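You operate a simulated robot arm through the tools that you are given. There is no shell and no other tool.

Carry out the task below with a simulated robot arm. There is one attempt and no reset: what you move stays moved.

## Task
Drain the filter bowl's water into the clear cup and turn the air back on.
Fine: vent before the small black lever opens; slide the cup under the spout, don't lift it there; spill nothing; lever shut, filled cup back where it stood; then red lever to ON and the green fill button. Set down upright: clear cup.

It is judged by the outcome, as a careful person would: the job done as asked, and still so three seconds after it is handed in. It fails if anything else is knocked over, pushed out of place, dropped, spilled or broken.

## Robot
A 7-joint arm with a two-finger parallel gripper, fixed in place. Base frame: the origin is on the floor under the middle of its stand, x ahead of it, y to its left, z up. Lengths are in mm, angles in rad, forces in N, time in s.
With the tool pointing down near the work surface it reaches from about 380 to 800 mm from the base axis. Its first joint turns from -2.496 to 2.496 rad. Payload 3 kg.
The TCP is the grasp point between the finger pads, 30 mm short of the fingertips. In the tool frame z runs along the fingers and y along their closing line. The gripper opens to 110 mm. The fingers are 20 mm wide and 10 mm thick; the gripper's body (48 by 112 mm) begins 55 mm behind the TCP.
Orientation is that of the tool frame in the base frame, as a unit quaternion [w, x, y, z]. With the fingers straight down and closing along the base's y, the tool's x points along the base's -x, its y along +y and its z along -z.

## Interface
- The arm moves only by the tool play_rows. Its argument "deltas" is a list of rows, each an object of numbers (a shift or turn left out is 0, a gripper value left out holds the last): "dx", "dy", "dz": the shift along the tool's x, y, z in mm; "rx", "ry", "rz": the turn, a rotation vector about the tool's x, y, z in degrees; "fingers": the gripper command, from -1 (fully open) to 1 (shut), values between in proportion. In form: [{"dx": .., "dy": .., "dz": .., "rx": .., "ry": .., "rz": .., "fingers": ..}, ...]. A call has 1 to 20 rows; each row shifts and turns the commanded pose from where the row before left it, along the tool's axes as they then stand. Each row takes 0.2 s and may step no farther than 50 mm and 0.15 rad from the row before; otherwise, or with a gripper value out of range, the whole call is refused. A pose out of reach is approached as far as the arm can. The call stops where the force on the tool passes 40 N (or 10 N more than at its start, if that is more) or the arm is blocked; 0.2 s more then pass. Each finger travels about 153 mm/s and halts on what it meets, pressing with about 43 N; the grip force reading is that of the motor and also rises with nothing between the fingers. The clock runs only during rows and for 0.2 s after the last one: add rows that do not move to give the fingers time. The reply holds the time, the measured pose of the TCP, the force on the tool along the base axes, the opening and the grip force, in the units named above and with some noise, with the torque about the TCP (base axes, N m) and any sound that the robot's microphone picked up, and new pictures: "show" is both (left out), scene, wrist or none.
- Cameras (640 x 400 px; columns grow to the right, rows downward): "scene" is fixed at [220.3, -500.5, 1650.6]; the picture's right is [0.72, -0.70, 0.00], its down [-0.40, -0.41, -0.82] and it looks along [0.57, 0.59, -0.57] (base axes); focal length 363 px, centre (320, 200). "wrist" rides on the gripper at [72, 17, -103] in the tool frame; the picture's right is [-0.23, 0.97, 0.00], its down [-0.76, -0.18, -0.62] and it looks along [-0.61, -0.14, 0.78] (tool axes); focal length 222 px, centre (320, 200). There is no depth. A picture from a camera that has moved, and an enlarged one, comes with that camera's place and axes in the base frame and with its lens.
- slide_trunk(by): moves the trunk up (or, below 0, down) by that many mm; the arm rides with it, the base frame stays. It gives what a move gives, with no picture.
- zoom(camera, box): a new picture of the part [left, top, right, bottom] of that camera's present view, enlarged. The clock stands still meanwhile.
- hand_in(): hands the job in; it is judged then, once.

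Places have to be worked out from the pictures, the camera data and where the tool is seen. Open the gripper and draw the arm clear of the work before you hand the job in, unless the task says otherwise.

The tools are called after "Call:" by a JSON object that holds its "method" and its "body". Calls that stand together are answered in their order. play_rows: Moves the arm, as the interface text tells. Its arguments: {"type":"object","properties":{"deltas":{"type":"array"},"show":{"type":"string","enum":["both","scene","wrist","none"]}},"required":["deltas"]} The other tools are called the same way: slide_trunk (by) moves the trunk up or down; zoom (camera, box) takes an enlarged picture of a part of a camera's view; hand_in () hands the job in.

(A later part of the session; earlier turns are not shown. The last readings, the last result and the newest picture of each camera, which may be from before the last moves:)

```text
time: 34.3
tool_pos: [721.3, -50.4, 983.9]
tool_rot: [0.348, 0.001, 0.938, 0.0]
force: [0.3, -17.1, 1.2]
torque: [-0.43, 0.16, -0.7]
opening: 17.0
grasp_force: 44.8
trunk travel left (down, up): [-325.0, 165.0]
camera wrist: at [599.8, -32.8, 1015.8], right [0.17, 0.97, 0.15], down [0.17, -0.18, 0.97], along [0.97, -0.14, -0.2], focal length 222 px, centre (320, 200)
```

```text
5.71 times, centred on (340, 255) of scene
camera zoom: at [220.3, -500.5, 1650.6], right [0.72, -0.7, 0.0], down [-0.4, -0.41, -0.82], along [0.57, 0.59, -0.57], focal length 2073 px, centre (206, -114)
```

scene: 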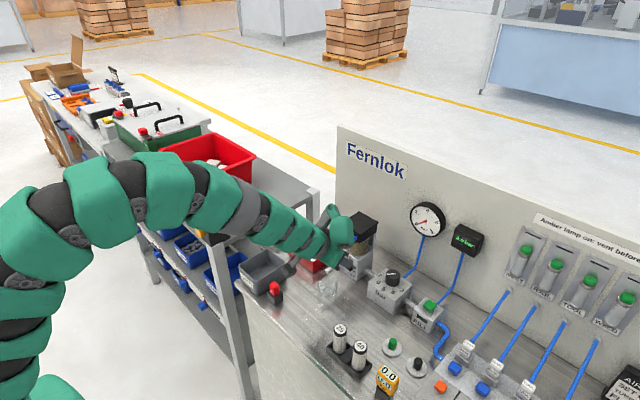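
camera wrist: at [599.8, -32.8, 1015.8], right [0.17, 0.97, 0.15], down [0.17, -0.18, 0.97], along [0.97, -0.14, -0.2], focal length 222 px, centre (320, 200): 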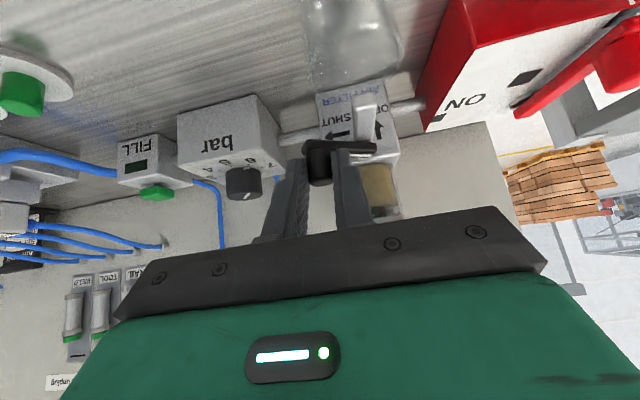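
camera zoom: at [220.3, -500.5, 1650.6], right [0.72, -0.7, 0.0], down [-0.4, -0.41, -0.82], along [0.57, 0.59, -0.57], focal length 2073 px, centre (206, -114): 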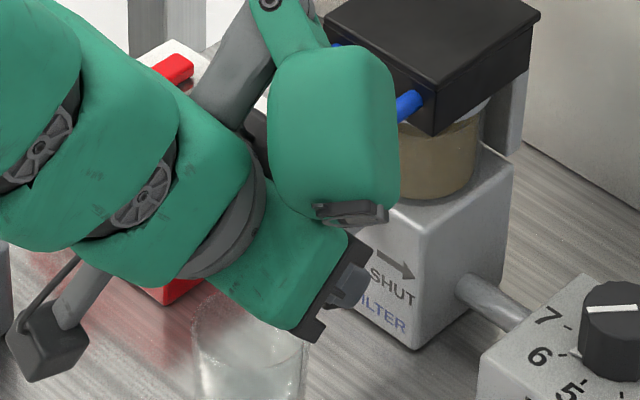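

The lever has turned about 30° toward OPEN, with a little slip in the grip. I'll continue along the arc, relying more on the firm y direction.

Call:
{"method": "play_rows", "body": {"deltas": [{"dx": 4.09, "dy": 3.0, "dz": -3.52}, {"dx": 3.94, "dy": 5.2, "dz": -3.39}, {"dx": 3.18, "dy": 6.0, "dz": -2.74}], "show": "wrist"}}

Call:
{"method": "zoom", "body": {"camera": "wrist", "box": [220, 60, 440, 220]}}

```text
time: 35.1
tool_pos: [706.4, -33.1, 983.6]
tool_rot: [0.348, -0.001, 0.938, 0.001]
force: [-7.9, -15.4, -8.3]
torque: [-0.31, 0.23, -0.67]
opening: 17.3
grasp_force: 44.7
trunk travel left (down, up): [-325.0, 165.0]
camera wrist: at [584.0, -17.8, 1016.1], right [0.17, 0.97, 0.15], down [0.17, -0.18, 0.97], along [0.97, -0.14, -0.2], focal length 222 px, centre (320, 200)
```

wrist: 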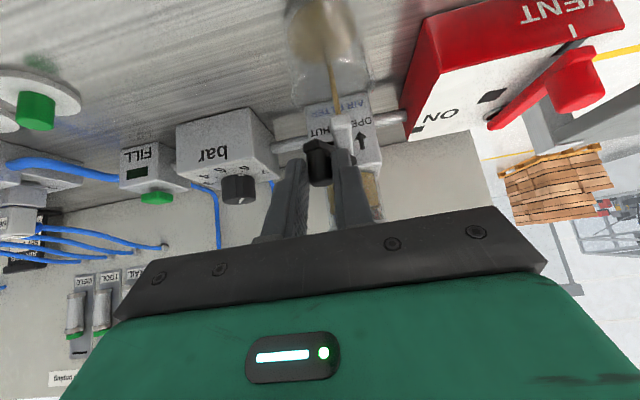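

```text
2.50 times, centred on (330, 140) of wrist
camera zoom: at [584.0, -17.8, 1016.1], right [0.17, 0.97, 0.15], down [0.17, -0.18, 0.97], along [0.97, -0.14, -0.2], focal length 555 px, centre (295, 350)
```

zoom: 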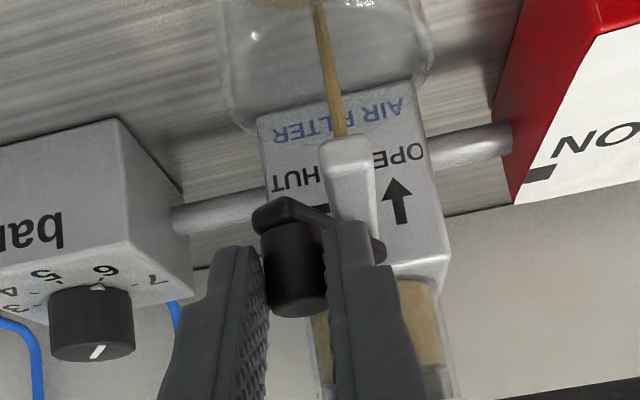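

Water is running from the spout tip into the cup. I'll open further along the arc and watch the fill level.

Call:
{"method": "play_rows", "body": {"deltas": [{"dx": 2.35, "dy": 5.5, "dz": -2.02}, {"dx": 1.44, "dy": 6.0, "dz": -1.24}], "show": "wrist"}}

Call:
{"method": "zoom", "body": {"camera": "wrist", "box": [250, 0, 430, 200]}}

Call:
{"method": "zoom", "body": {"camera": "scene", "box": [300, 210, 400, 310]}}

```text
time: 35.7
tool_pos: [700.9, -21.7, 983.6]
tool_rot: [0.348, 0.001, 0.937, 0.0]
force: [-1.6, -12.9, -6.8]
torque: [-0.17, 0.71, -0.39]
opening: 17.2
grasp_force: 45.4
trunk travel left (down, up): [-325.0, 165.0]
camera wrist: at [580.2, -6.4, 1016.1], right [0.17, 0.97, 0.15], down [0.17, -0.18, 0.97], along [0.97, -0.14, -0.2], focal length 222 px, centre (320, 200)
```

wrist: 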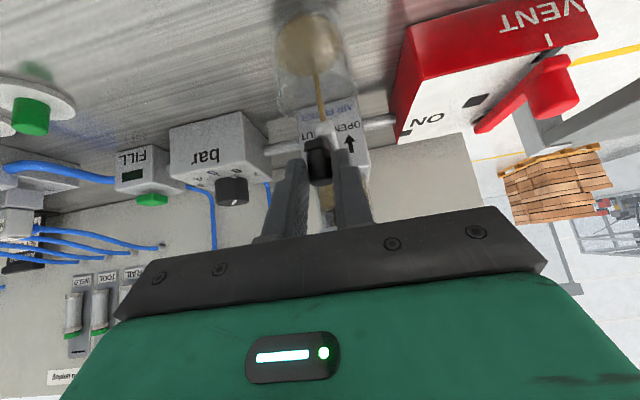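

```text
2.00 times, centred on (340, 100) of wrist
camera zoom: at [580.2, -6.4, 1016.1], right [0.17, 0.97, 0.15], down [0.17, -0.18, 0.97], along [0.97, -0.14, -0.2], focal length 444 px, centre (280, 400)
```

zoom: 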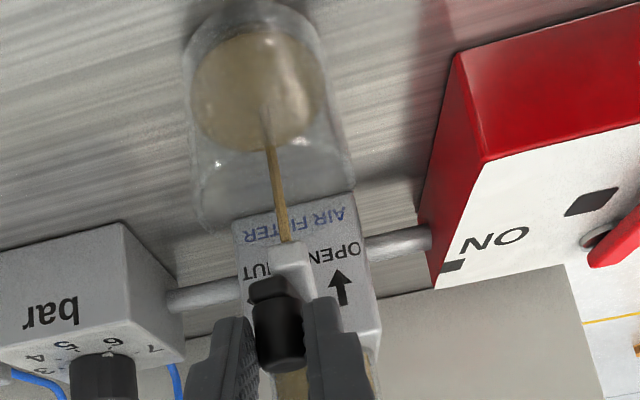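

```text
4.00 times, centred on (350, 260) of scene
camera zoom: at [220.3, -500.5, 1650.6], right [0.72, -0.7, 0.0], down [-0.4, -0.41, -0.82], along [0.57, 0.59, -0.57], focal length 1451 px, centre (200, -40)
```

zoom: 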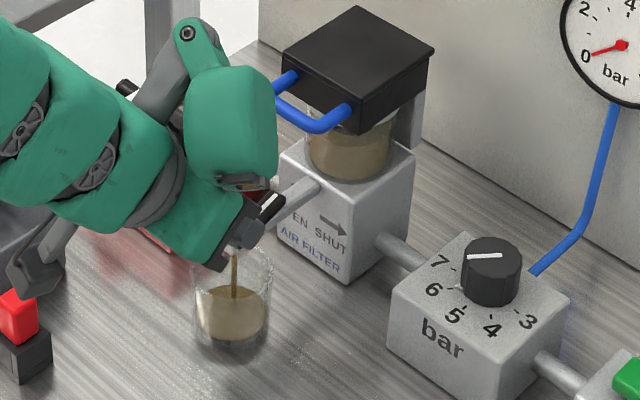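

The stream falls in the middle of the cup. I'll hold the lever and wait briefly, checking the level so it can't overfill.

Call:
{"method": "play_rows", "body": {"deltas": [{}, {}], "show": "none"}}

Call:
{"method": "zoom", "body": {"camera": "scene", "box": [310, 220, 380, 300]}}

```text
time: 36.3
tool_pos: [701.8, -21.9, 983.4]
tool_rot: [0.349, 0.0, 0.937, 0.0]
force: [-1.3, -3.6, -6.0]
torque: [-0.07, 0.07, 0.0]
opening: 17.3
grasp_force: 45.0
trunk travel left (down, up): [-325.0, 165.0]
```

```text
5.00 times, centred on (345, 260) of scene
camera zoom: at [220.3, -500.5, 1650.6], right [0.72, -0.7, 0.0], down [-0.4, -0.41, -0.82], along [0.57, 0.59, -0.57], focal length 1814 px, centre (195, -100)
```

zoom: 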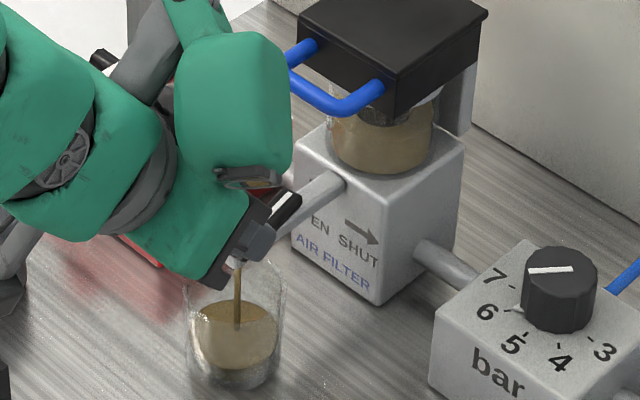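

Call:
{"method": "play_rows", "body": {"deltas": [{}, {}, {}, {}], "show": "none"}}

Call:
{"method": "zoom", "body": {"camera": "scene", "box": [310, 220, 380, 300]}}

```text
time: 37.3
tool_pos: [701.1, -22.3, 984.3]
tool_rot: [0.349, 0.001, 0.937, 0.0]
force: [0.9, -5.8, -3.3]
torque: [-0.06, 0.1, -0.09]
opening: 17.1
grasp_force: 45.2
trunk travel left (down, up): [-325.0, 165.0]
```

```text
5.00 times, centred on (345, 260) of scene
camera zoom: at [220.3, -500.5, 1650.6], right [0.72, -0.7, 0.0], down [-0.4, -0.41, -0.82], along [0.57, 0.59, -0.57], focal length 1814 px, centre (195, -100)
```

zoom: 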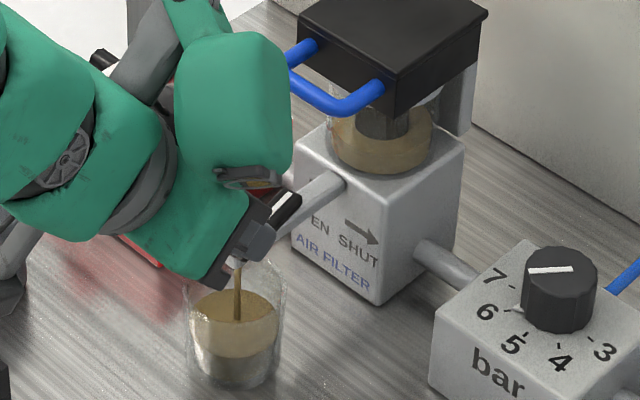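

Filling steadily, and the bowl is about half down. Continuing to wait.

Call:
{"method": "play_rows", "body": {"deltas": [{}, {}, {}, {}], "show": "none"}}

Call:
{"method": "zoom", "body": {"camera": "scene", "box": [310, 220, 380, 300]}}

```text
time: 38.3
tool_pos: [702.8, -22.9, 983.5]
tool_rot: [0.348, 0.0, 0.937, 0.0]
force: [2.1, -4.8, -2.4]
torque: [-0.09, -0.1, -0.05]
opening: 17.3
grasp_force: 45.2
trunk travel left (down, up): [-325.0, 165.0]
```

```text
5.00 times, centred on (345, 260) of scene
camera zoom: at [220.3, -500.5, 1650.6], right [0.72, -0.7, 0.0], down [-0.4, -0.41, -0.82], along [0.57, 0.59, -0.57], focal length 1814 px, centre (195, -100)
```

zoom: 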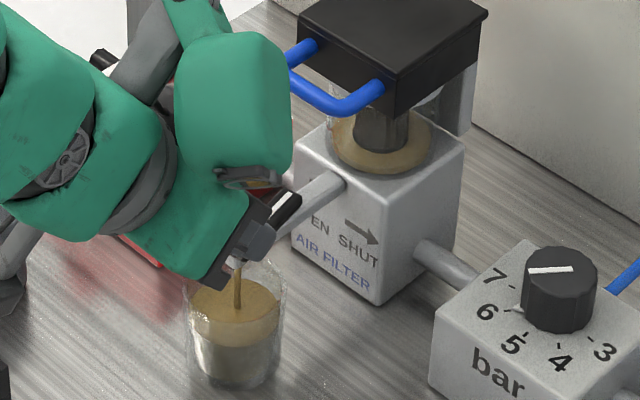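

Call:
{"method": "play_rows", "body": {"deltas": [{}, {}, {}], "show": "none"}}

Call:
{"method": "zoom", "body": {"camera": "scene", "box": [310, 220, 380, 300]}}

```text
time: 39.1
tool_pos: [702.7, -21.4, 983.6]
tool_rot: [0.348, 0.0, 0.937, 0.0]
force: [3.1, -2.6, -0.2]
torque: [-0.05, 0.01, -0.01]
opening: 17.2
grasp_force: 45.3
trunk travel left (down, up): [-325.0, 165.0]
```

```text
5.00 times, centred on (345, 260) of scene
camera zoom: at [220.3, -500.5, 1650.6], right [0.72, -0.7, 0.0], down [-0.4, -0.41, -0.82], along [0.57, 0.59, -0.57], focal length 1814 px, centre (195, -100)
```

zoom: 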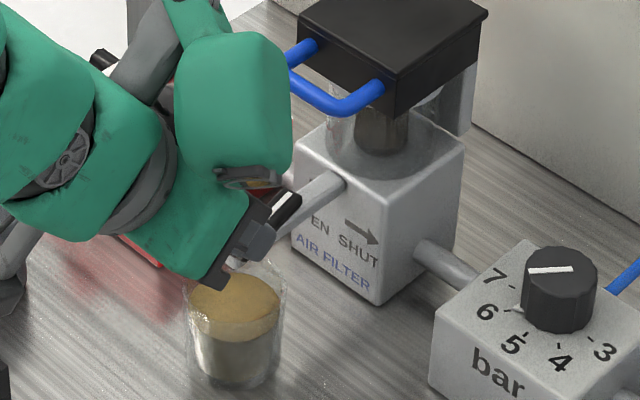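

The bowl is empty, the stream has stopped, and the cup is about three-quarters full. I'll wait a moment for drips, then swing the lever back toward SHUT.

Call:
{"method": "play_rows", "body": {"deltas": [{}, {}, {}, {"dx": -1.21, "dy": -7.0, "dz": 1.04}, {"dx": -2.12, "dy": -6.6, "dz": 1.83}, {"dx": -2.96, "dy": -6.0, "dz": 2.54}, {"dx": -3.71, "dy": -5.2, "dz": 3.19}], "show": "wrist"}}

Call:
{"method": "zoom", "body": {"camera": "wrist", "box": [220, 60, 440, 220]}}

Call:
{"method": "zoom", "body": {"camera": "scene", "box": [310, 220, 380, 300]}}

```text
time: 40.7
tool_pos: [714.3, -46.3, 984.5]
tool_rot: [0.349, 0.0, 0.937, -0.001]
force: [-4.3, 11.8, 3.8]
torque: [0.21, 0.21, 0.7]
opening: 17.4
grasp_force: 45.0
trunk travel left (down, up): [-325.0, 165.0]
camera wrist: at [592.6, -29.9, 1015.9], right [0.17, 0.97, 0.15], down [0.17, -0.18, 0.97], along [0.97, -0.14, -0.2], focal length 222 px, centre (320, 200)
```

wrist: 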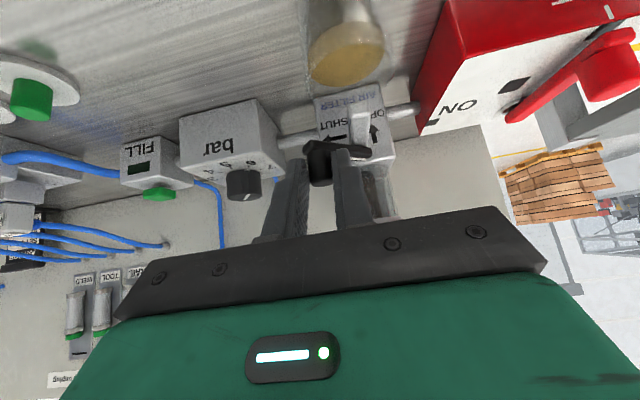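

```text
2.50 times, centred on (330, 140) of wrist
camera zoom: at [592.6, -29.9, 1015.9], right [0.17, 0.97, 0.15], down [0.17, -0.18, 0.97], along [0.97, -0.14, -0.2], focal length 555 px, centre (295, 350)
```

zoom: 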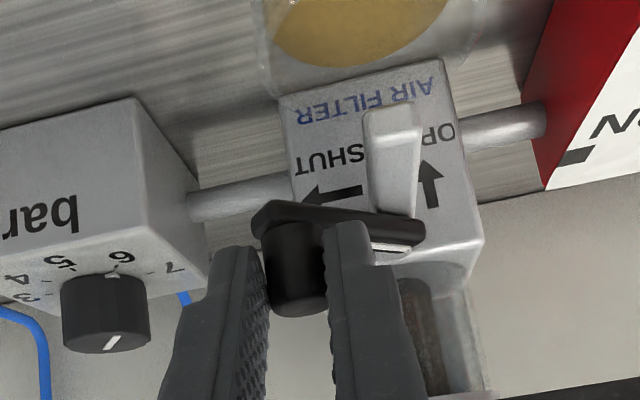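

```text
5.00 times, centred on (345, 260) of scene
camera zoom: at [220.3, -500.5, 1650.6], right [0.72, -0.7, 0.0], down [-0.4, -0.41, -0.82], along [0.57, 0.59, -0.57], focal length 1814 px, centre (195, -100)
```

zoom: 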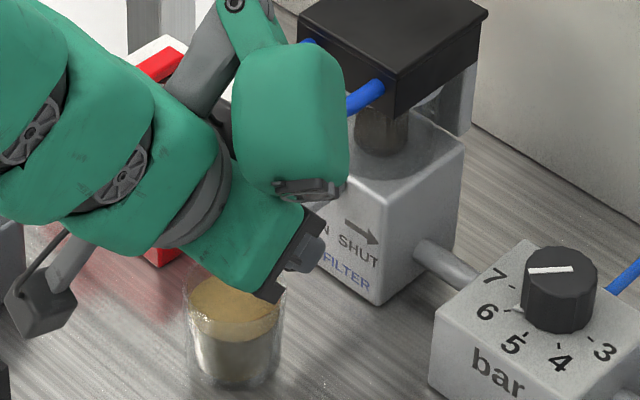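

The lever is about 50° back. Continuing toward SHUT.

Call:
{"method": "play_rows", "body": {"deltas": [{"dx": -4.32, "dy": -4.3, "dz": 3.72}, {"dx": -4.85, "dy": -3.2, "dz": 4.17}, {"dx": -5.15, "dy": -1.8, "dz": 4.43}, {"dx": -6.44, "dy": -0.6, "dz": 5.54}, {}], "show": "wrist"}}

Call:
{"method": "zoom", "body": {"camera": "wrist", "box": [220, 60, 440, 220]}}

```text
time: 41.9
tool_pos: [742.1, -54.8, 984.4]
tool_rot: [0.347, 0.0, 0.938, 0.0]
force: [-13.2, 14.3, -11.6]
torque: [0.32, 0.45, 0.27]
opening: 16.8
grasp_force: 45.3
trunk travel left (down, up): [-325.0, 165.0]
camera wrist: at [619.4, -39.6, 1016.2], right [0.17, 0.97, 0.15], down [0.17, -0.18, 0.97], along [0.97, -0.14, -0.2], focal length 222 px, centre (320, 200)
```

wrist: 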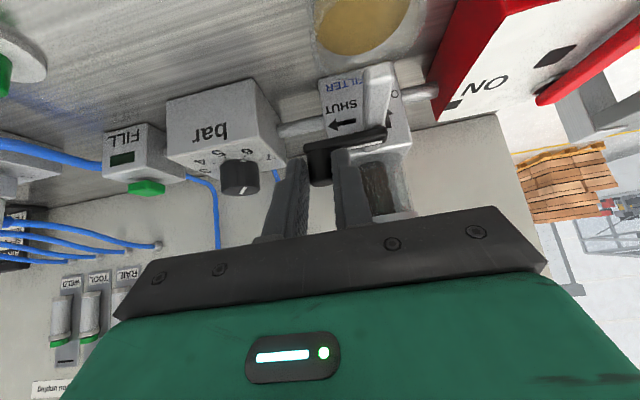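

```text
2.50 times, centred on (330, 140) of wrist
camera zoom: at [619.4, -39.6, 1016.2], right [0.17, 0.97, 0.15], down [0.17, -0.18, 0.97], along [0.97, -0.14, -0.2], focal length 555 px, centre (295, 350)
```

zoom: 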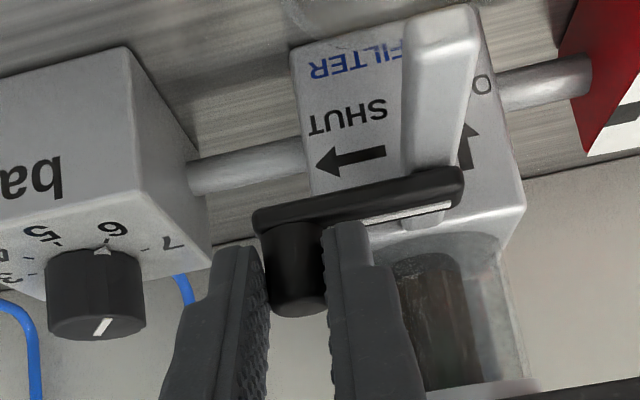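

Nearly shut. I'll push a few more mm in +x to feel for the stop.

Call:
{"method": "play_rows", "body": {"deltas": [{"dx": -2.27, "dy": 0.5, "dz": 1.96}, {"dx": -2.27, "dy": 0.5, "dz": 1.96}, {}], "show": "none"}}

Call:
{"method": "zoom", "body": {"camera": "wrist", "box": [220, 60, 440, 220]}}

```text
time: 42.5
tool_pos: [742.5, -55.5, 984.5]
tool_rot: [0.344, 0.001, 0.939, 0.0]
force: [-22.1, 1.4, 7.2]
torque: [0.08, 0.8, 0.06]
opening: 16.8
grasp_force: 45.0
trunk travel left (down, up): [-325.0, 165.0]
stopped in row 2: the force on the tool passed its limit at 43 N (the readings are from after the stop); the commanded pose is now the measured one
```

```text
2.50 times, centred on (330, 140) of wrist
camera zoom: at [620.3, -39.5, 1017.1], right [0.17, 0.97, 0.15], down [0.18, -0.18, 0.97], along [0.97, -0.14, -0.2], focal length 555 px, centre (295, 350)
```

zoom: 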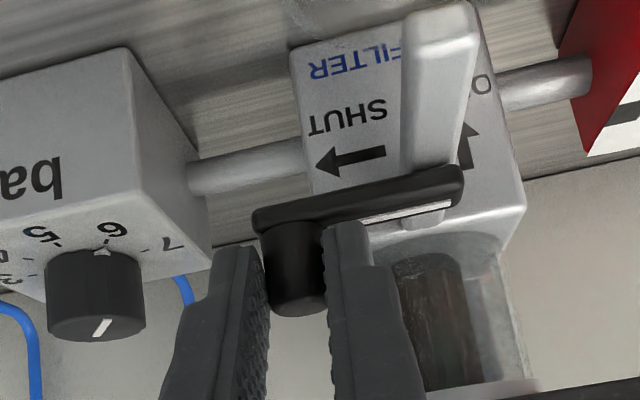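

It hit the stop, so the lever is fully SHUT. I'll release it and back away along the finger axis.

Call:
{"method": "play_rows", "body": {"deltas": [{"fingers": 0.18}, {}, {"dz": -15}, {"dz": -30}, {"dz": -40}, {}]}}

Call:
{"method": "zoom", "body": {"camera": "wrist", "box": [220, 60, 440, 220]}}

Call:
{"method": "zoom", "body": {"camera": "scene", "box": [300, 215, 400, 305]}}

```text
time: 43.9
tool_pos: [691.2, -55.7, 1045.9]
tool_rot: [0.345, 0.001, 0.939, 0.0]
force: [-0.4, -0.1, 0.4]
torque: [0.0, -0.02, 0.02]
opening: 45.2
grasp_force: 0.0
trunk travel left (down, up): [-325.0, 165.0]
camera wrist: at [568.9, -40.0, 1079.2], right [0.18, 0.97, 0.15], down [0.18, -0.18, 0.97], along [0.97, -0.14, -0.2], focal length 222 px, centre (320, 200)
```

scene: 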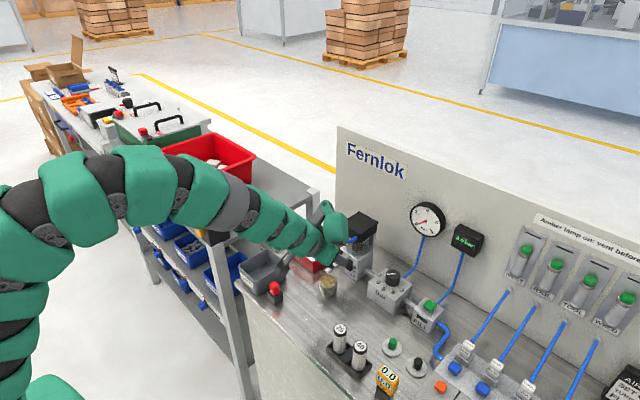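
wrist: 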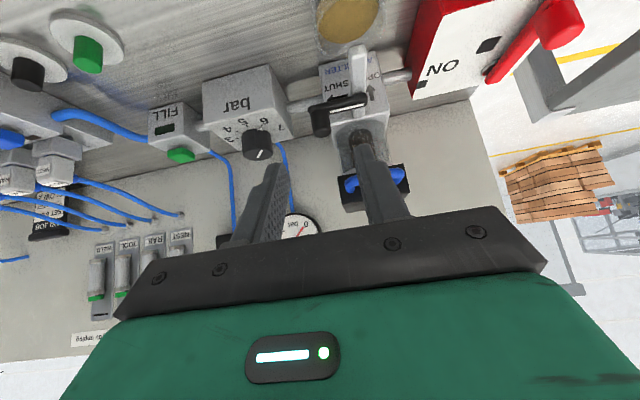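

```text
2.50 times, centred on (330, 140) of wrist
camera zoom: at [568.9, -40.0, 1079.2], right [0.18, 0.97, 0.15], down [0.18, -0.18, 0.97], along [0.97, -0.14, -0.2], focal length 555 px, centre (295, 350)
```

zoom: 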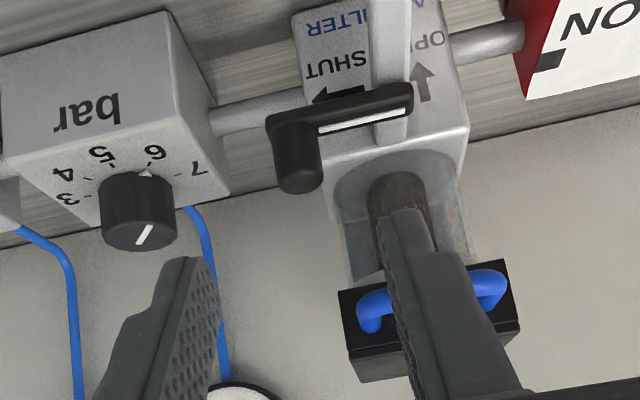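

```text
4.44 times, centred on (350, 260) of scene
camera zoom: at [220.3, -500.5, 1650.6], right [0.72, -0.7, 0.0], down [-0.4, -0.41, -0.82], along [0.57, 0.59, -0.57], focal length 1612 px, centre (187, -67)
```

zoom: 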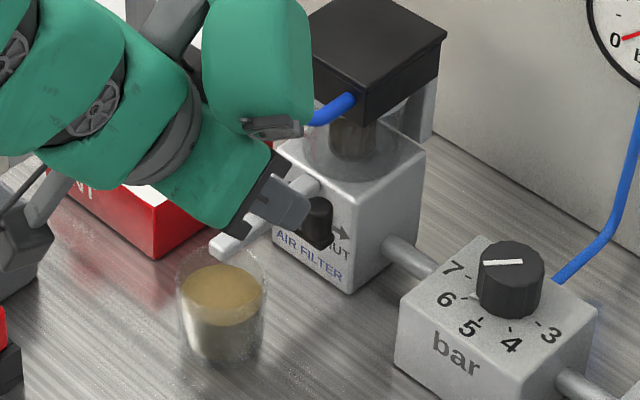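

The lever is back at SHUT, the bowl is empty, and the cup stands full under the spout. I'll go back behind the cup for the return grasp.

Call:
{"method": "play_rows", "body": {"deltas": [{"dx": 27.4, "dy": 13.2, "fingers": -0.25}, {"dx": 27.4, "dy": 13.2}, {"dx": 27.4, "dy": 13.3}, {}], "show": "none"}}

Call:
{"method": "zoom", "body": {"camera": "wrist", "box": [220, 60, 440, 220]}}

Call:
{"method": "zoom", "body": {"camera": "scene", "box": [300, 250, 360, 300]}}

```text
time: 44.9
tool_pos: [627.5, -14.3, 993.1]
tool_rot: [0.345, 0.001, 0.938, 0.0]
force: [-0.7, -0.1, 0.5]
torque: [-0.02, -0.01, 0.04]
opening: 68.8
grasp_force: 0.0
trunk travel left (down, up): [-325.0, 165.0]
```

```text
2.50 times, centred on (330, 140) of wrist
camera zoom: at [505.8, 1.3, 1026.3], right [0.17, 0.97, 0.15], down [0.18, -0.18, 0.97], along [0.97, -0.14, -0.2], focal length 555 px, centre (295, 350)
```

zoom: 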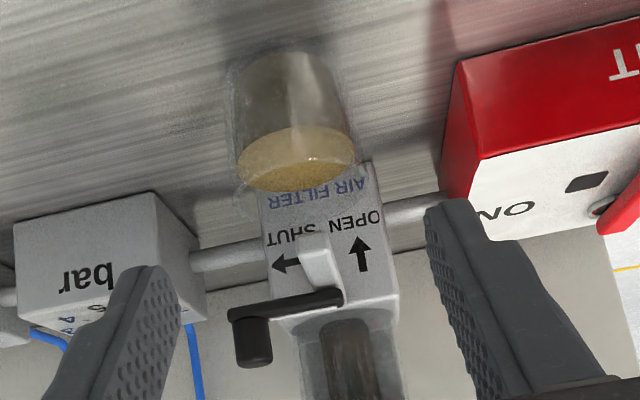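

```text
8.00 times, centred on (330, 275) of scene
camera zoom: at [220.3, -500.5, 1650.6], right [0.72, -0.7, 0.0], down [-0.4, -0.41, -0.82], along [0.57, 0.59, -0.57], focal length 2902 px, centre (240, -400)
```

zoom: 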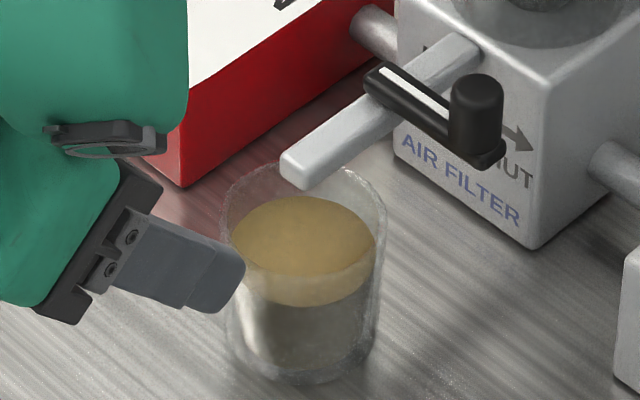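

The cup is at ≈(723.6, −17.5), undisturbed. I'll advance along the finger axis around it, at the same height as before.

Call:
{"method": "play_rows", "body": {"deltas": [{"dx": -0.2, "dy": -0.7, "dz": 25}, {"dx": -0.2, "dy": -0.6, "dz": 25}, {"dx": -0.2, "dy": -0.4, "dz": 20}, {}], "show": "none"}}

Call:
{"method": "zoom", "body": {"camera": "wrist", "box": [220, 60, 440, 220]}}

```text
time: 45.9
tool_pos: [673.4, -16.3, 941.2]
tool_rot: [0.345, 0.001, 0.938, 0.0]
force: [-0.1, -0.7, 0.2]
torque: [0.01, -0.02, -0.01]
opening: 68.9
grasp_force: 0.1
trunk travel left (down, up): [-325.0, 165.0]
```

```text
2.50 times, centred on (330, 140) of wrist
camera zoom: at [551.4, -0.9, 973.1], right [0.17, 0.97, 0.15], down [0.18, -0.18, 0.97], along [0.97, -0.14, -0.2], focal length 555 px, centre (295, 350)
```

zoom: 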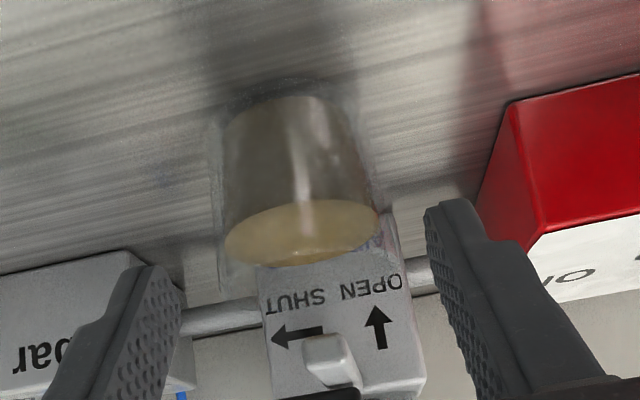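

Call:
{"method": "play_rows", "body": {"deltas": [{"dz": 18}, {"dy": 0.4, "dz": 18}, {"dz": 14}, {"dz": 10.5}, {}], "show": "wrist"}}

Call:
{"method": "zoom", "body": {"camera": "wrist", "box": [200, 60, 440, 220]}}

Call:
{"method": "zoom", "body": {"camera": "scene", "box": [300, 240, 370, 300]}}

```text
time: 47.1
tool_pos: [712.3, -17.4, 894.7]
tool_rot: [0.345, 0.002, 0.939, 0.0]
force: [0.1, -0.2, -0.1]
torque: [0.0, 0.0, 0.02]
opening: 68.9
grasp_force: 0.0
trunk travel left (down, up): [-325.0, 165.0]
camera wrist: at [590.2, -1.3, 927.6], right [0.17, 0.97, 0.15], down [0.18, -0.18, 0.97], along [0.97, -0.14, -0.2], focal length 222 px, centre (320, 200)
```

wrist: 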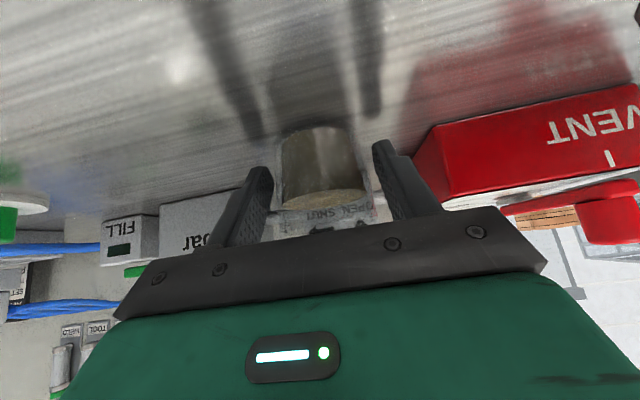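

```text
2.50 times, centred on (320, 140) of wrist
camera zoom: at [590.2, -1.3, 927.6], right [0.17, 0.97, 0.15], down [0.18, -0.18, 0.97], along [0.97, -0.14, -0.2], focal length 555 px, centre (320, 350)
```

zoom: 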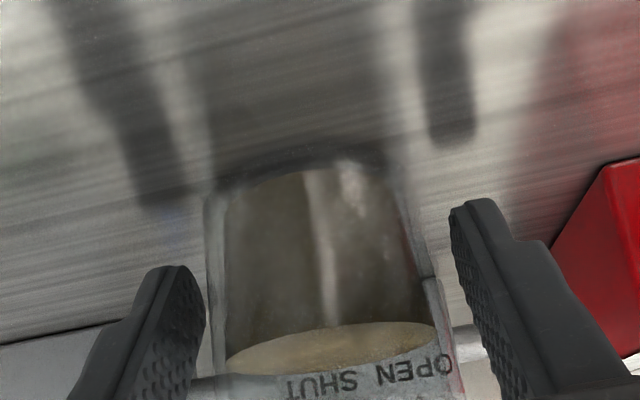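

```text
6.67 times, centred on (335, 270) of scene
camera zoom: at [220.3, -500.5, 1650.6], right [0.72, -0.7, 0.0], down [-0.4, -0.41, -0.82], along [0.57, 0.59, -0.57], focal length 2418 px, centre (220, -267)
```

zoom: 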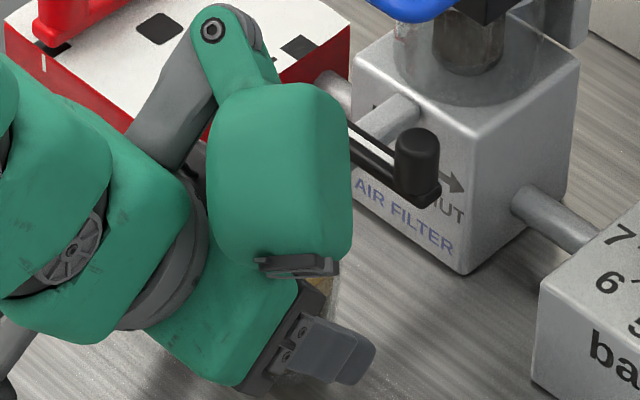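

Aligned as before. I'll close gently on the cup.

Call:
{"method": "play_rows", "body": {"deltas": [{"fingers": -0.09}, {"fingers": 0.0}, {"fingers": 0.03}, {"fingers": 0.05}, {"fingers": 0.08}, {}], "show": "none"}}

Call:
{"method": "zoom", "body": {"camera": "wrist", "box": [200, 60, 440, 220]}}

```text
time: 48.5
tool_pos: [712.1, -16.7, 894.3]
tool_rot: [0.346, 0.001, 0.938, 0.0]
force: [0.4, -0.7, 0.4]
torque: [0.0, 0.02, -0.03]
opening: 53.2
grasp_force: 42.8
trunk travel left (down, up): [-325.0, 165.0]
```

```text
2.50 times, centred on (320, 140) of wrist
camera zoom: at [590.1, -1.4, 927.6], right [0.17, 0.97, 0.15], down [0.18, -0.18, 0.97], along [0.97, -0.14, -0.2], focal length 555 px, centre (320, 350)
```

zoom: 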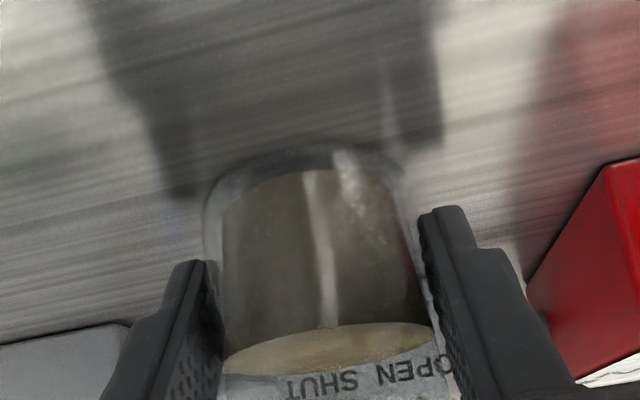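

Gripped at 53.2 mm. I'll slide the full cup straight back 108 mm, slowly and at constant height, first half now.

Call:
{"method": "play_rows", "body": {"deltas": [{"dx": 1.52, "dz": -1.3}, {"dx": 2.67, "dz": -2.27}, {"dx": 3.81, "dz": -3.24}, {"dx": 3.81, "dz": -3.24}, {"dx": 3.81, "dz": -3.24}, {"dx": 3.81, "dz": -3.24}, {"dx": 3.81, "dz": -3.24}, {"dx": 3.81, "dz": -3.24}, {"dx": 3.81, "dz": -3.24}, {"dx": 3.81, "dz": -3.24}]}}

Call:
{"method": "zoom", "body": {"camera": "scene", "box": [270, 230, 390, 320]}}

Call:
{"method": "zoom", "body": {"camera": "wrist", "box": [200, 60, 440, 220]}}

```text
time: 50.7
tool_pos: [666.6, -17.5, 894.3]
tool_rot: [0.346, 0.002, 0.938, 0.0]
force: [0.4, -0.7, 0.9]
torque: [0.04, -0.01, 0.04]
opening: 53.1
grasp_force: 43.3
trunk travel left (down, up): [-325.0, 165.0]
camera wrist: at [544.8, -1.5, 928.6], right [0.17, 0.97, 0.15], down [0.18, -0.18, 0.97], along [0.97, -0.14, -0.2], focal length 222 px, centre (320, 200)
```

scene: 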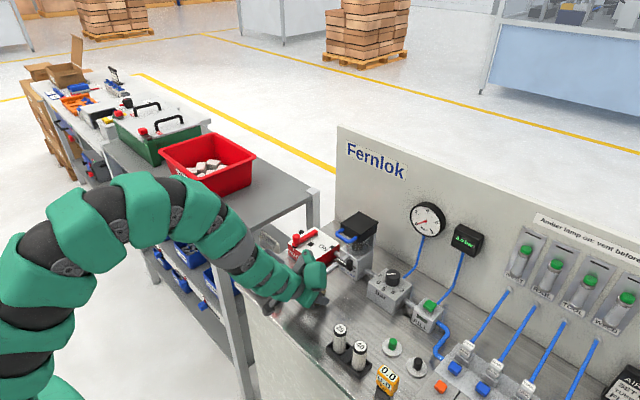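
wrist: 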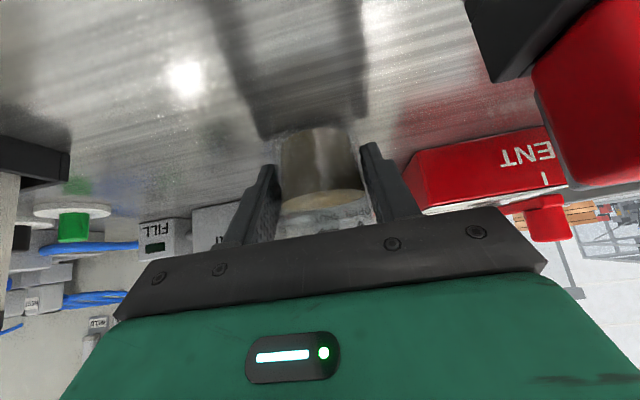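

```text
4.44 times, centred on (330, 275) of scene
camera zoom: at [220.3, -500.5, 1650.6], right [0.72, -0.7, 0.0], down [-0.4, -0.41, -0.82], along [0.57, 0.59, -0.57], focal length 1612 px, centre (276, -133)
```

zoom: 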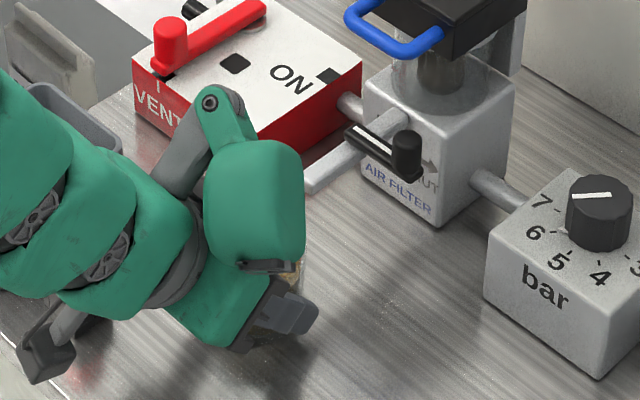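

```text
2.50 times, centred on (320, 140) of wrist
camera zoom: at [544.8, -1.5, 928.6], right [0.17, 0.97, 0.15], down [0.18, -0.18, 0.97], along [0.97, -0.14, -0.2], focal length 555 px, centre (320, 350)
```

zoom: 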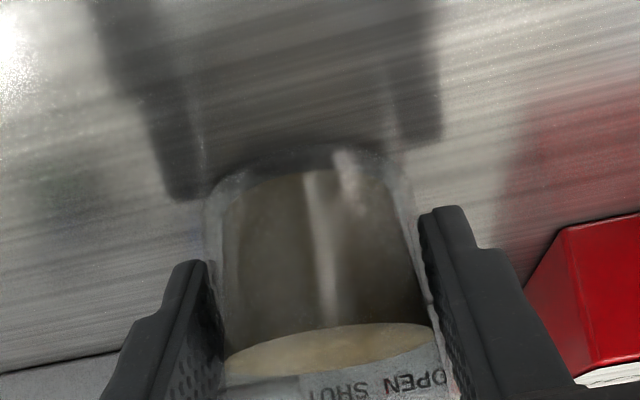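

Smooth, with no slosh. I'll slide the remaining 62.5 mm back to the original spot, easing down a fraction of a mm to stay in contact with the bench.

Call:
{"method": "play_rows", "body": {"deltas": [{"dx": 3.87, "dz": -3.17}, {"dx": 3.87, "dz": -3.17}, {"dx": 3.87, "dz": -3.17}, {"dx": 3.87, "dz": -3.17}, {"dx": 3.87, "dz": -3.17}, {"dx": 3.87, "dz": -3.17}, {"dx": 3.81, "dz": -3.24}, {"dx": 3.81, "dz": -3.24}, {"dx": 3.81, "dz": -3.24}, {"dx": 3.81, "dz": -3.24}, {"dx": 3.81, "dz": -3.24}, {"dx": 3.05, "dz": -2.59}, {"dx": 1.9, "dz": -1.62}, {"dx": 0.76, "dz": -0.65}, {}]}}

Call:
{"method": "zoom", "body": {"camera": "scene", "box": [250, 260, 370, 335]}}

Call:
{"method": "zoom", "body": {"camera": "wrist", "box": [200, 60, 440, 220]}}

```text
time: 53.9
tool_pos: [603.2, -17.8, 894.6]
tool_rot: [0.345, 0.001, 0.938, 0.0]
force: [0.2, 0.0, -0.1]
torque: [-0.01, -0.01, -0.02]
opening: 53.2
grasp_force: 42.8
trunk travel left (down, up): [-325.0, 165.0]
camera wrist: at [482.0, -1.4, 927.5], right [0.17, 0.97, 0.15], down [0.18, -0.18, 0.97], along [0.97, -0.14, -0.2], focal length 222 px, centre (320, 200)
```

scene: 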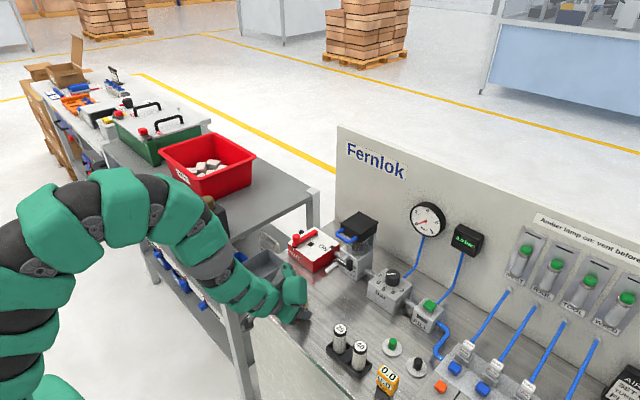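
wrist: 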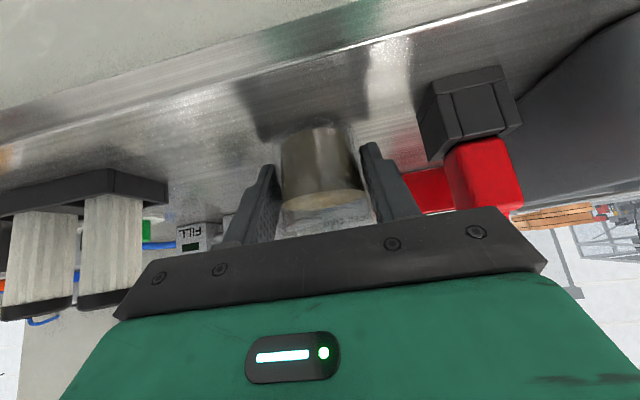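

```text
5.33 times, centred on (310, 298) of scene
camera zoom: at [220.3, -500.5, 1650.6], right [0.72, -0.7, 0.0], down [-0.4, -0.41, -0.82], along [0.57, 0.59, -0.57], focal length 1935 px, centre (373, -320)
```

zoom: 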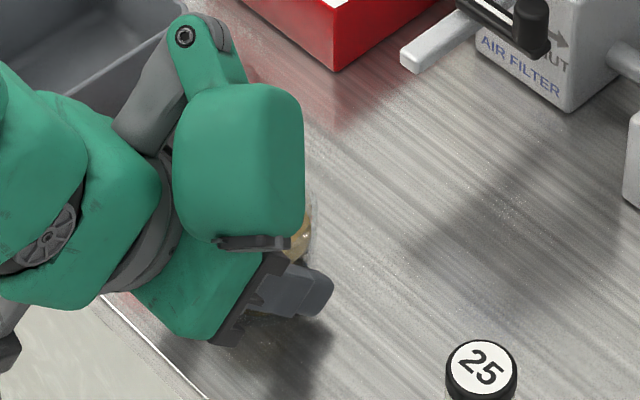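

```text
2.50 times, centred on (320, 140) of wrist
camera zoom: at [482.0, -1.4, 927.5], right [0.17, 0.97, 0.15], down [0.18, -0.18, 0.97], along [0.97, -0.14, -0.2], focal length 555 px, centre (320, 350)
```

zoom: 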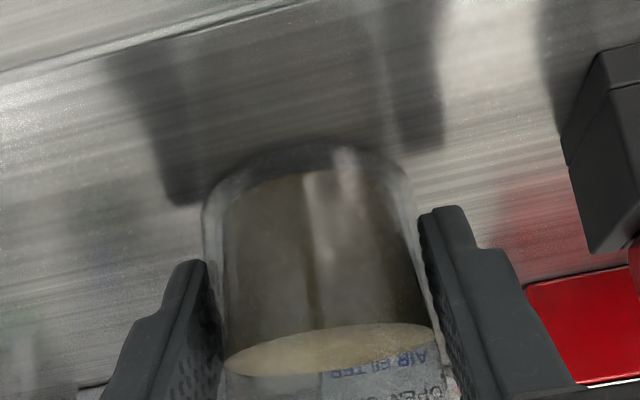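

It's back at the starting spot. Before releasing I'll ease down about 1 mm to confirm the base is on the bench.

Call:
{"method": "play_rows", "body": {"deltas": [{"dx": 0.32, "dz": 0.38}, {"dx": 0.32, "dz": 0.38}, {}], "show": "none"}}

```text
time: 54.7
tool_pos: [603.8, -17.6, 893.9]
tool_rot: [0.347, 0.001, 0.938, 0.0]
force: [-0.1, -1.6, 9.7]
torque: [-0.06, -0.02, 0.02]
opening: 53.1
grasp_force: 42.9
trunk travel left (down, up): [-325.0, 165.0]
```

The contact force confirms the cup is seated. I'll relieve it, open gently, and withdraw.

Call:
{"method": "play_rows", "body": {"deltas": [{"dx": -0.3, "dz": -0.36}, {"fingers": 0.0}, {"fingers": -0.12}, {"fingers": -0.22}, {"dz": -12}, {"dz": -20}, {"dz": -30}, {"dz": -35}, {}]}}

Call:
{"method": "zoom", "body": {"camera": "scene", "box": [250, 260, 370, 335]}}

Call:
{"method": "zoom", "body": {"camera": "wrist", "box": [200, 20, 440, 200]}}

```text
time: 56.7
tool_pos: [539.5, -18.5, 969.3]
tool_rot: [0.345, 0.003, 0.938, -0.001]
force: [0.1, -0.1, 1.2]
torque: [-0.02, 0.04, 0.01]
opening: 67.0
grasp_force: 0.1
trunk travel left (down, up): [-325.0, 165.0]
camera wrist: at [418.2, -2.3, 1001.8], right [0.17, 0.97, 0.15], down [0.18, -0.18, 0.97], along [0.97, -0.14, -0.2], focal length 222 px, centre (320, 200)
```

scene: 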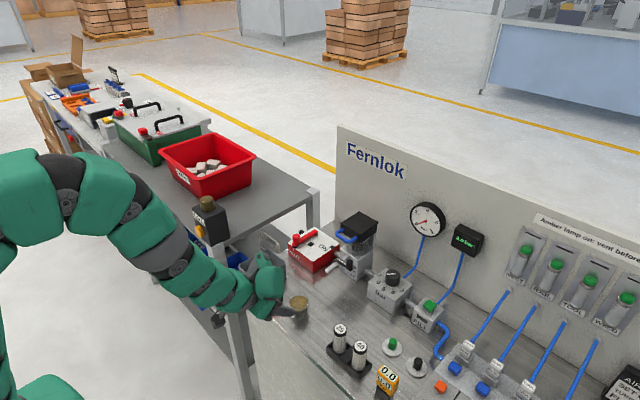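
wrist: 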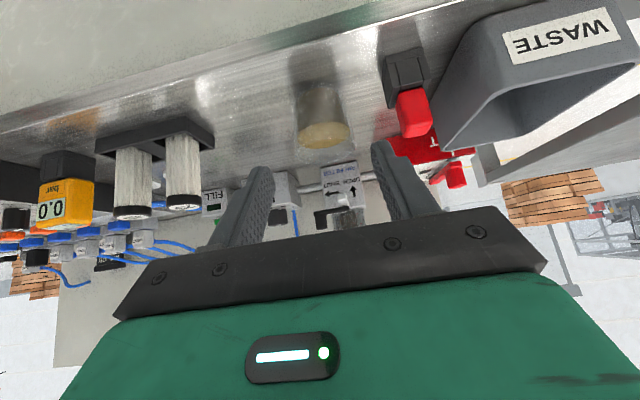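

```text
5.33 times, centred on (310, 298) of scene
camera zoom: at [220.3, -500.5, 1650.6], right [0.72, -0.7, 0.0], down [-0.4, -0.41, -0.82], along [0.57, 0.59, -0.57], focal length 1935 px, centre (373, -320)
```

zoom: 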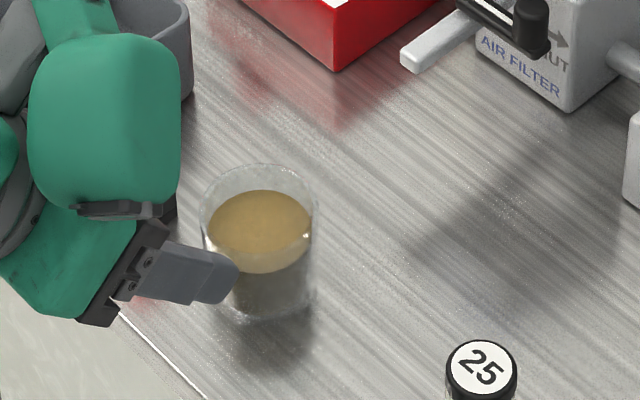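

```text
2.22 times, centred on (320, 110) of wrist
camera zoom: at [418.2, -2.3, 1001.8], right [0.17, 0.97, 0.15], down [0.18, -0.18, 0.97], along [0.97, -0.14, -0.2], focal length 494 px, centre (320, 400)
```

zoom: 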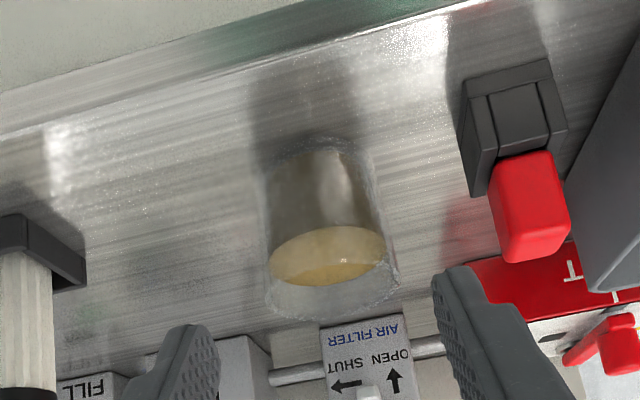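

The filled cup is back at its original spot, upright, with nothing spilled. I'll raise the trunk to its former height and return to the red lever at VENT.

Call:
{"method": "slide_trunk", "body": {"by": 100}}

Call:
{"method": "play_rows", "body": {"deltas": [{"ry": 4.2, "fingers": -0.1}, {"ry": 4.2}, {"rx": 3.98, "rz": 6.36}, {"rx": 3.98, "rz": 6.36}, {"rx": 3.98, "rz": 6.36}, {"rx": 3.98, "rz": 6.36}, {"dx": -4.1, "dy": 40.9, "dz": 8.9}, {"dx": -4.1, "dy": 40.9, "dz": 8.9}, {"dx": -4.1, "dy": 40.9, "dz": 8.9}, {"dx": -4.1, "dy": 40.9, "dz": 8.9}, {"dx": -4.1, "dy": 40.9, "dz": 8.9}, {"dx": -4.1, "dy": 40.9, "dz": 8.9}, {}]}}

Call:
{"method": "zoom", "body": {"camera": "wrist", "box": [220, 20, 440, 200]}}

Call:
{"method": "zoom", "body": {"camera": "scene", "box": [260, 200, 380, 330]}}

```text
time: 58.0
tool_pos: [540.7, -18.4, 1067.9]
tool_rot: [0.345, 0.002, 0.939, 0.0]
force: [0.0, 0.1, -0.3]
torque: [-0.02, 0.03, 0.03]
opening: 66.9
grasp_force: 0.1
trunk travel left (down, up): [-425.0, 65.0]
```

```text
time: 60.8
tool_pos: [708.2, 167.8, 1036.6]
tool_rot: [0.266, 0.25, 0.928, -0.071]
force: [0.1, -0.2, -0.4]
torque: [-0.02, 0.0, -0.01]
opening: 60.5
grasp_force: 0.0
trunk travel left (down, up): [-425.0, 65.0]
camera wrist: at [616.4, 239.8, 1086.5], right [0.66, 0.75, 0.12], down [0.18, -0.31, 0.93], along [0.73, -0.59, -0.34], focal length 222 px, centre (320, 200)
```

scene: 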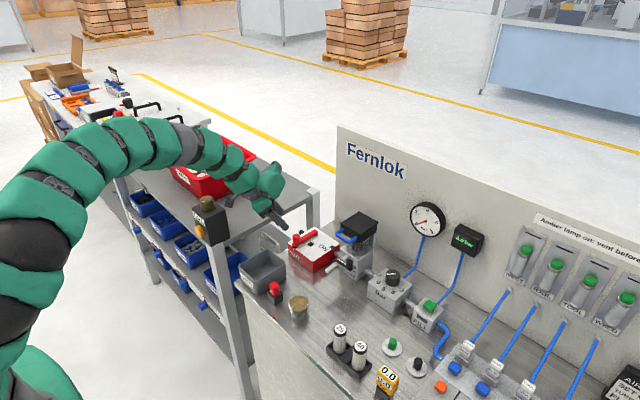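
wrist: 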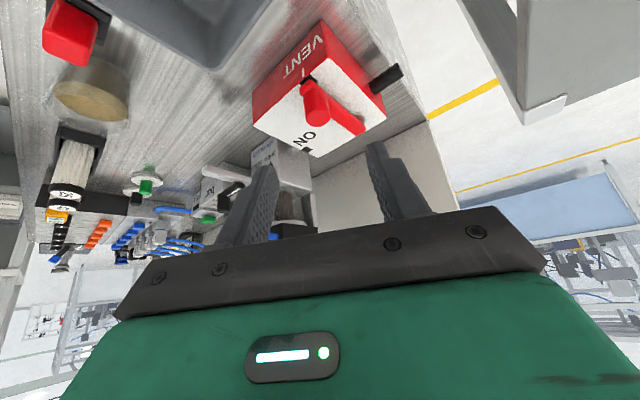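

```text
2.22 times, centred on (330, 110) of wrist
camera zoom: at [616.4, 239.8, 1086.5], right [0.66, 0.75, 0.12], down [0.18, -0.31, 0.93], along [0.73, -0.59, -0.34], focal length 494 px, centre (298, 400)
```

zoom: 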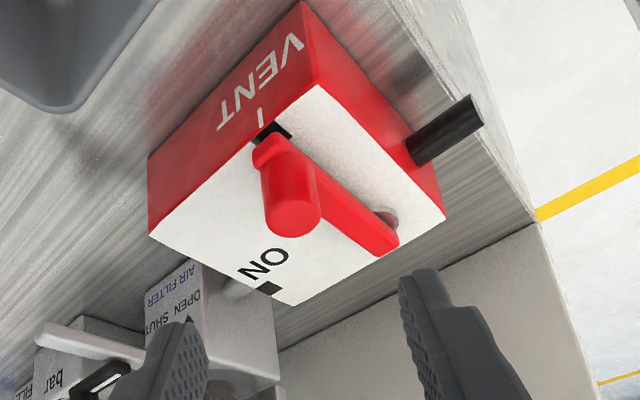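

```text
3.08 times, centred on (320, 265) of scene
camera zoom: at [220.3, -500.5, 1650.6], right [0.72, -0.7, 0.0], down [-0.4, -0.41, -0.82], along [0.57, 0.59, -0.57], focal length 1116 px, centre (320, 0)
```

zoom: 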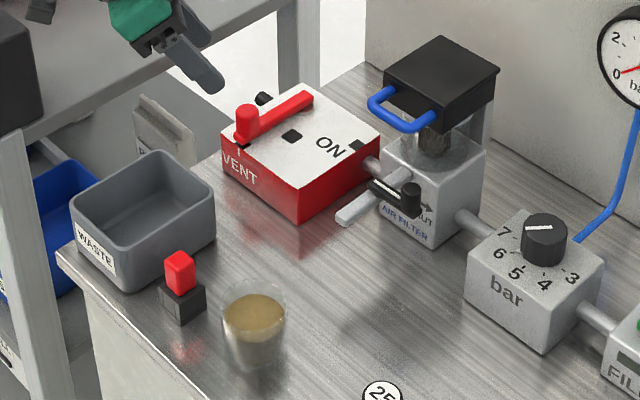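

The lever sits at VENT with its knob ≈(750, 142). I'll line up and advance along the finger axis to grip it again.

Call:
{"method": "play_rows", "body": {"deltas": [{"dx": 2.6, "dy": 0.2, "dz": 22}, {"dx": 2.6, "dy": 0.2, "dz": 22}, {"dx": 2.5, "dy": 0.2, "dz": 20}, {}], "show": "none"}}

Call:
{"method": "zoom", "body": {"camera": "wrist", "box": [220, 60, 440, 220]}}

```text
time: 61.8
tool_pos: [730.8, 156.9, 976.9]
tool_rot: [0.265, 0.25, 0.929, -0.072]
force: [0.2, 0.5, 0.0]
torque: [0.04, -0.01, -0.01]
opening: 60.7
grasp_force: 0.1
trunk travel left (down, up): [-425.0, 65.0]
```

```text
2.50 times, centred on (330, 140) of wrist
camera zoom: at [639.4, 228.2, 1027.3], right [0.66, 0.75, 0.12], down [0.18, -0.31, 0.93], along [0.73, -0.59, -0.34], focal length 555 px, centre (295, 350)
```

zoom: 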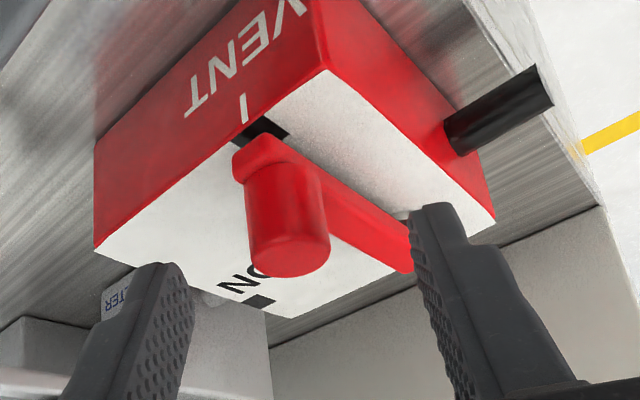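

Call:
{"method": "play_rows", "body": {"deltas": [{"dy": -0.4, "dz": 12}, {"dy": -0.4, "dz": 12}, {}, {"fingers": 0.3}, {"fingers": 0.55}, {"fingers": 1}, {}], "show": "none"}}

Call:
{"method": "zoom", "body": {"camera": "wrist", "box": [220, 60, 440, 220]}}

```text
time: 63.4
tool_pos: [740.6, 148.7, 957.8]
tool_rot: [0.265, 0.25, 0.929, -0.071]
force: [-1.4, -1.5, -0.1]
torque: [-0.2, 0.0, -0.03]
opening: 21.9
grasp_force: 44.3
trunk travel left (down, up): [-425.0, 65.0]
```

```text
2.50 times, centred on (330, 140) of wrist
camera zoom: at [649.2, 220.7, 1007.5], right [0.66, 0.75, 0.12], down [0.18, -0.31, 0.93], along [0.73, -0.59, -0.34], focal length 555 px, centre (295, 350)
```

zoom: 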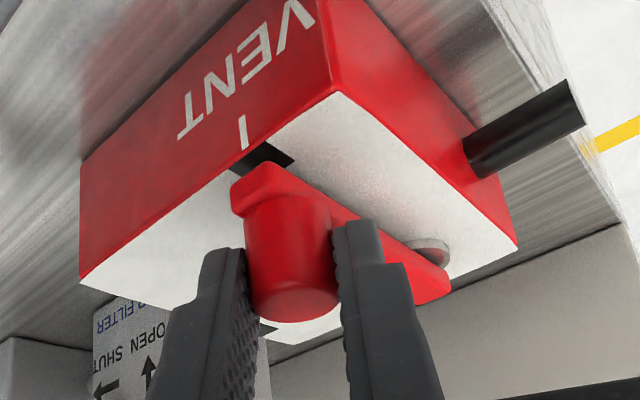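

Gripped (21.9 mm). I'll swing the red lever back along the arc toward ON in stages.

Call:
{"method": "play_rows", "body": {"deltas": [{"dx": -6.1, "dy": -10.28, "dz": 3.81}, {"dx": -7.53, "dy": -8.88, "dz": 4.71}, {"dx": -8.72, "dy": -7.2, "dz": 5.45}], "show": "none"}}

```text
time: 64.2
tool_pos: [751.2, 113.4, 956.6]
tool_rot: [0.266, 0.251, 0.928, -0.072]
force: [3.7, 4.3, -3.4]
torque: [0.65, 0.47, 0.12]
opening: 22.5
grasp_force: 44.2
trunk travel left (down, up): [-425.0, 65.0]
```

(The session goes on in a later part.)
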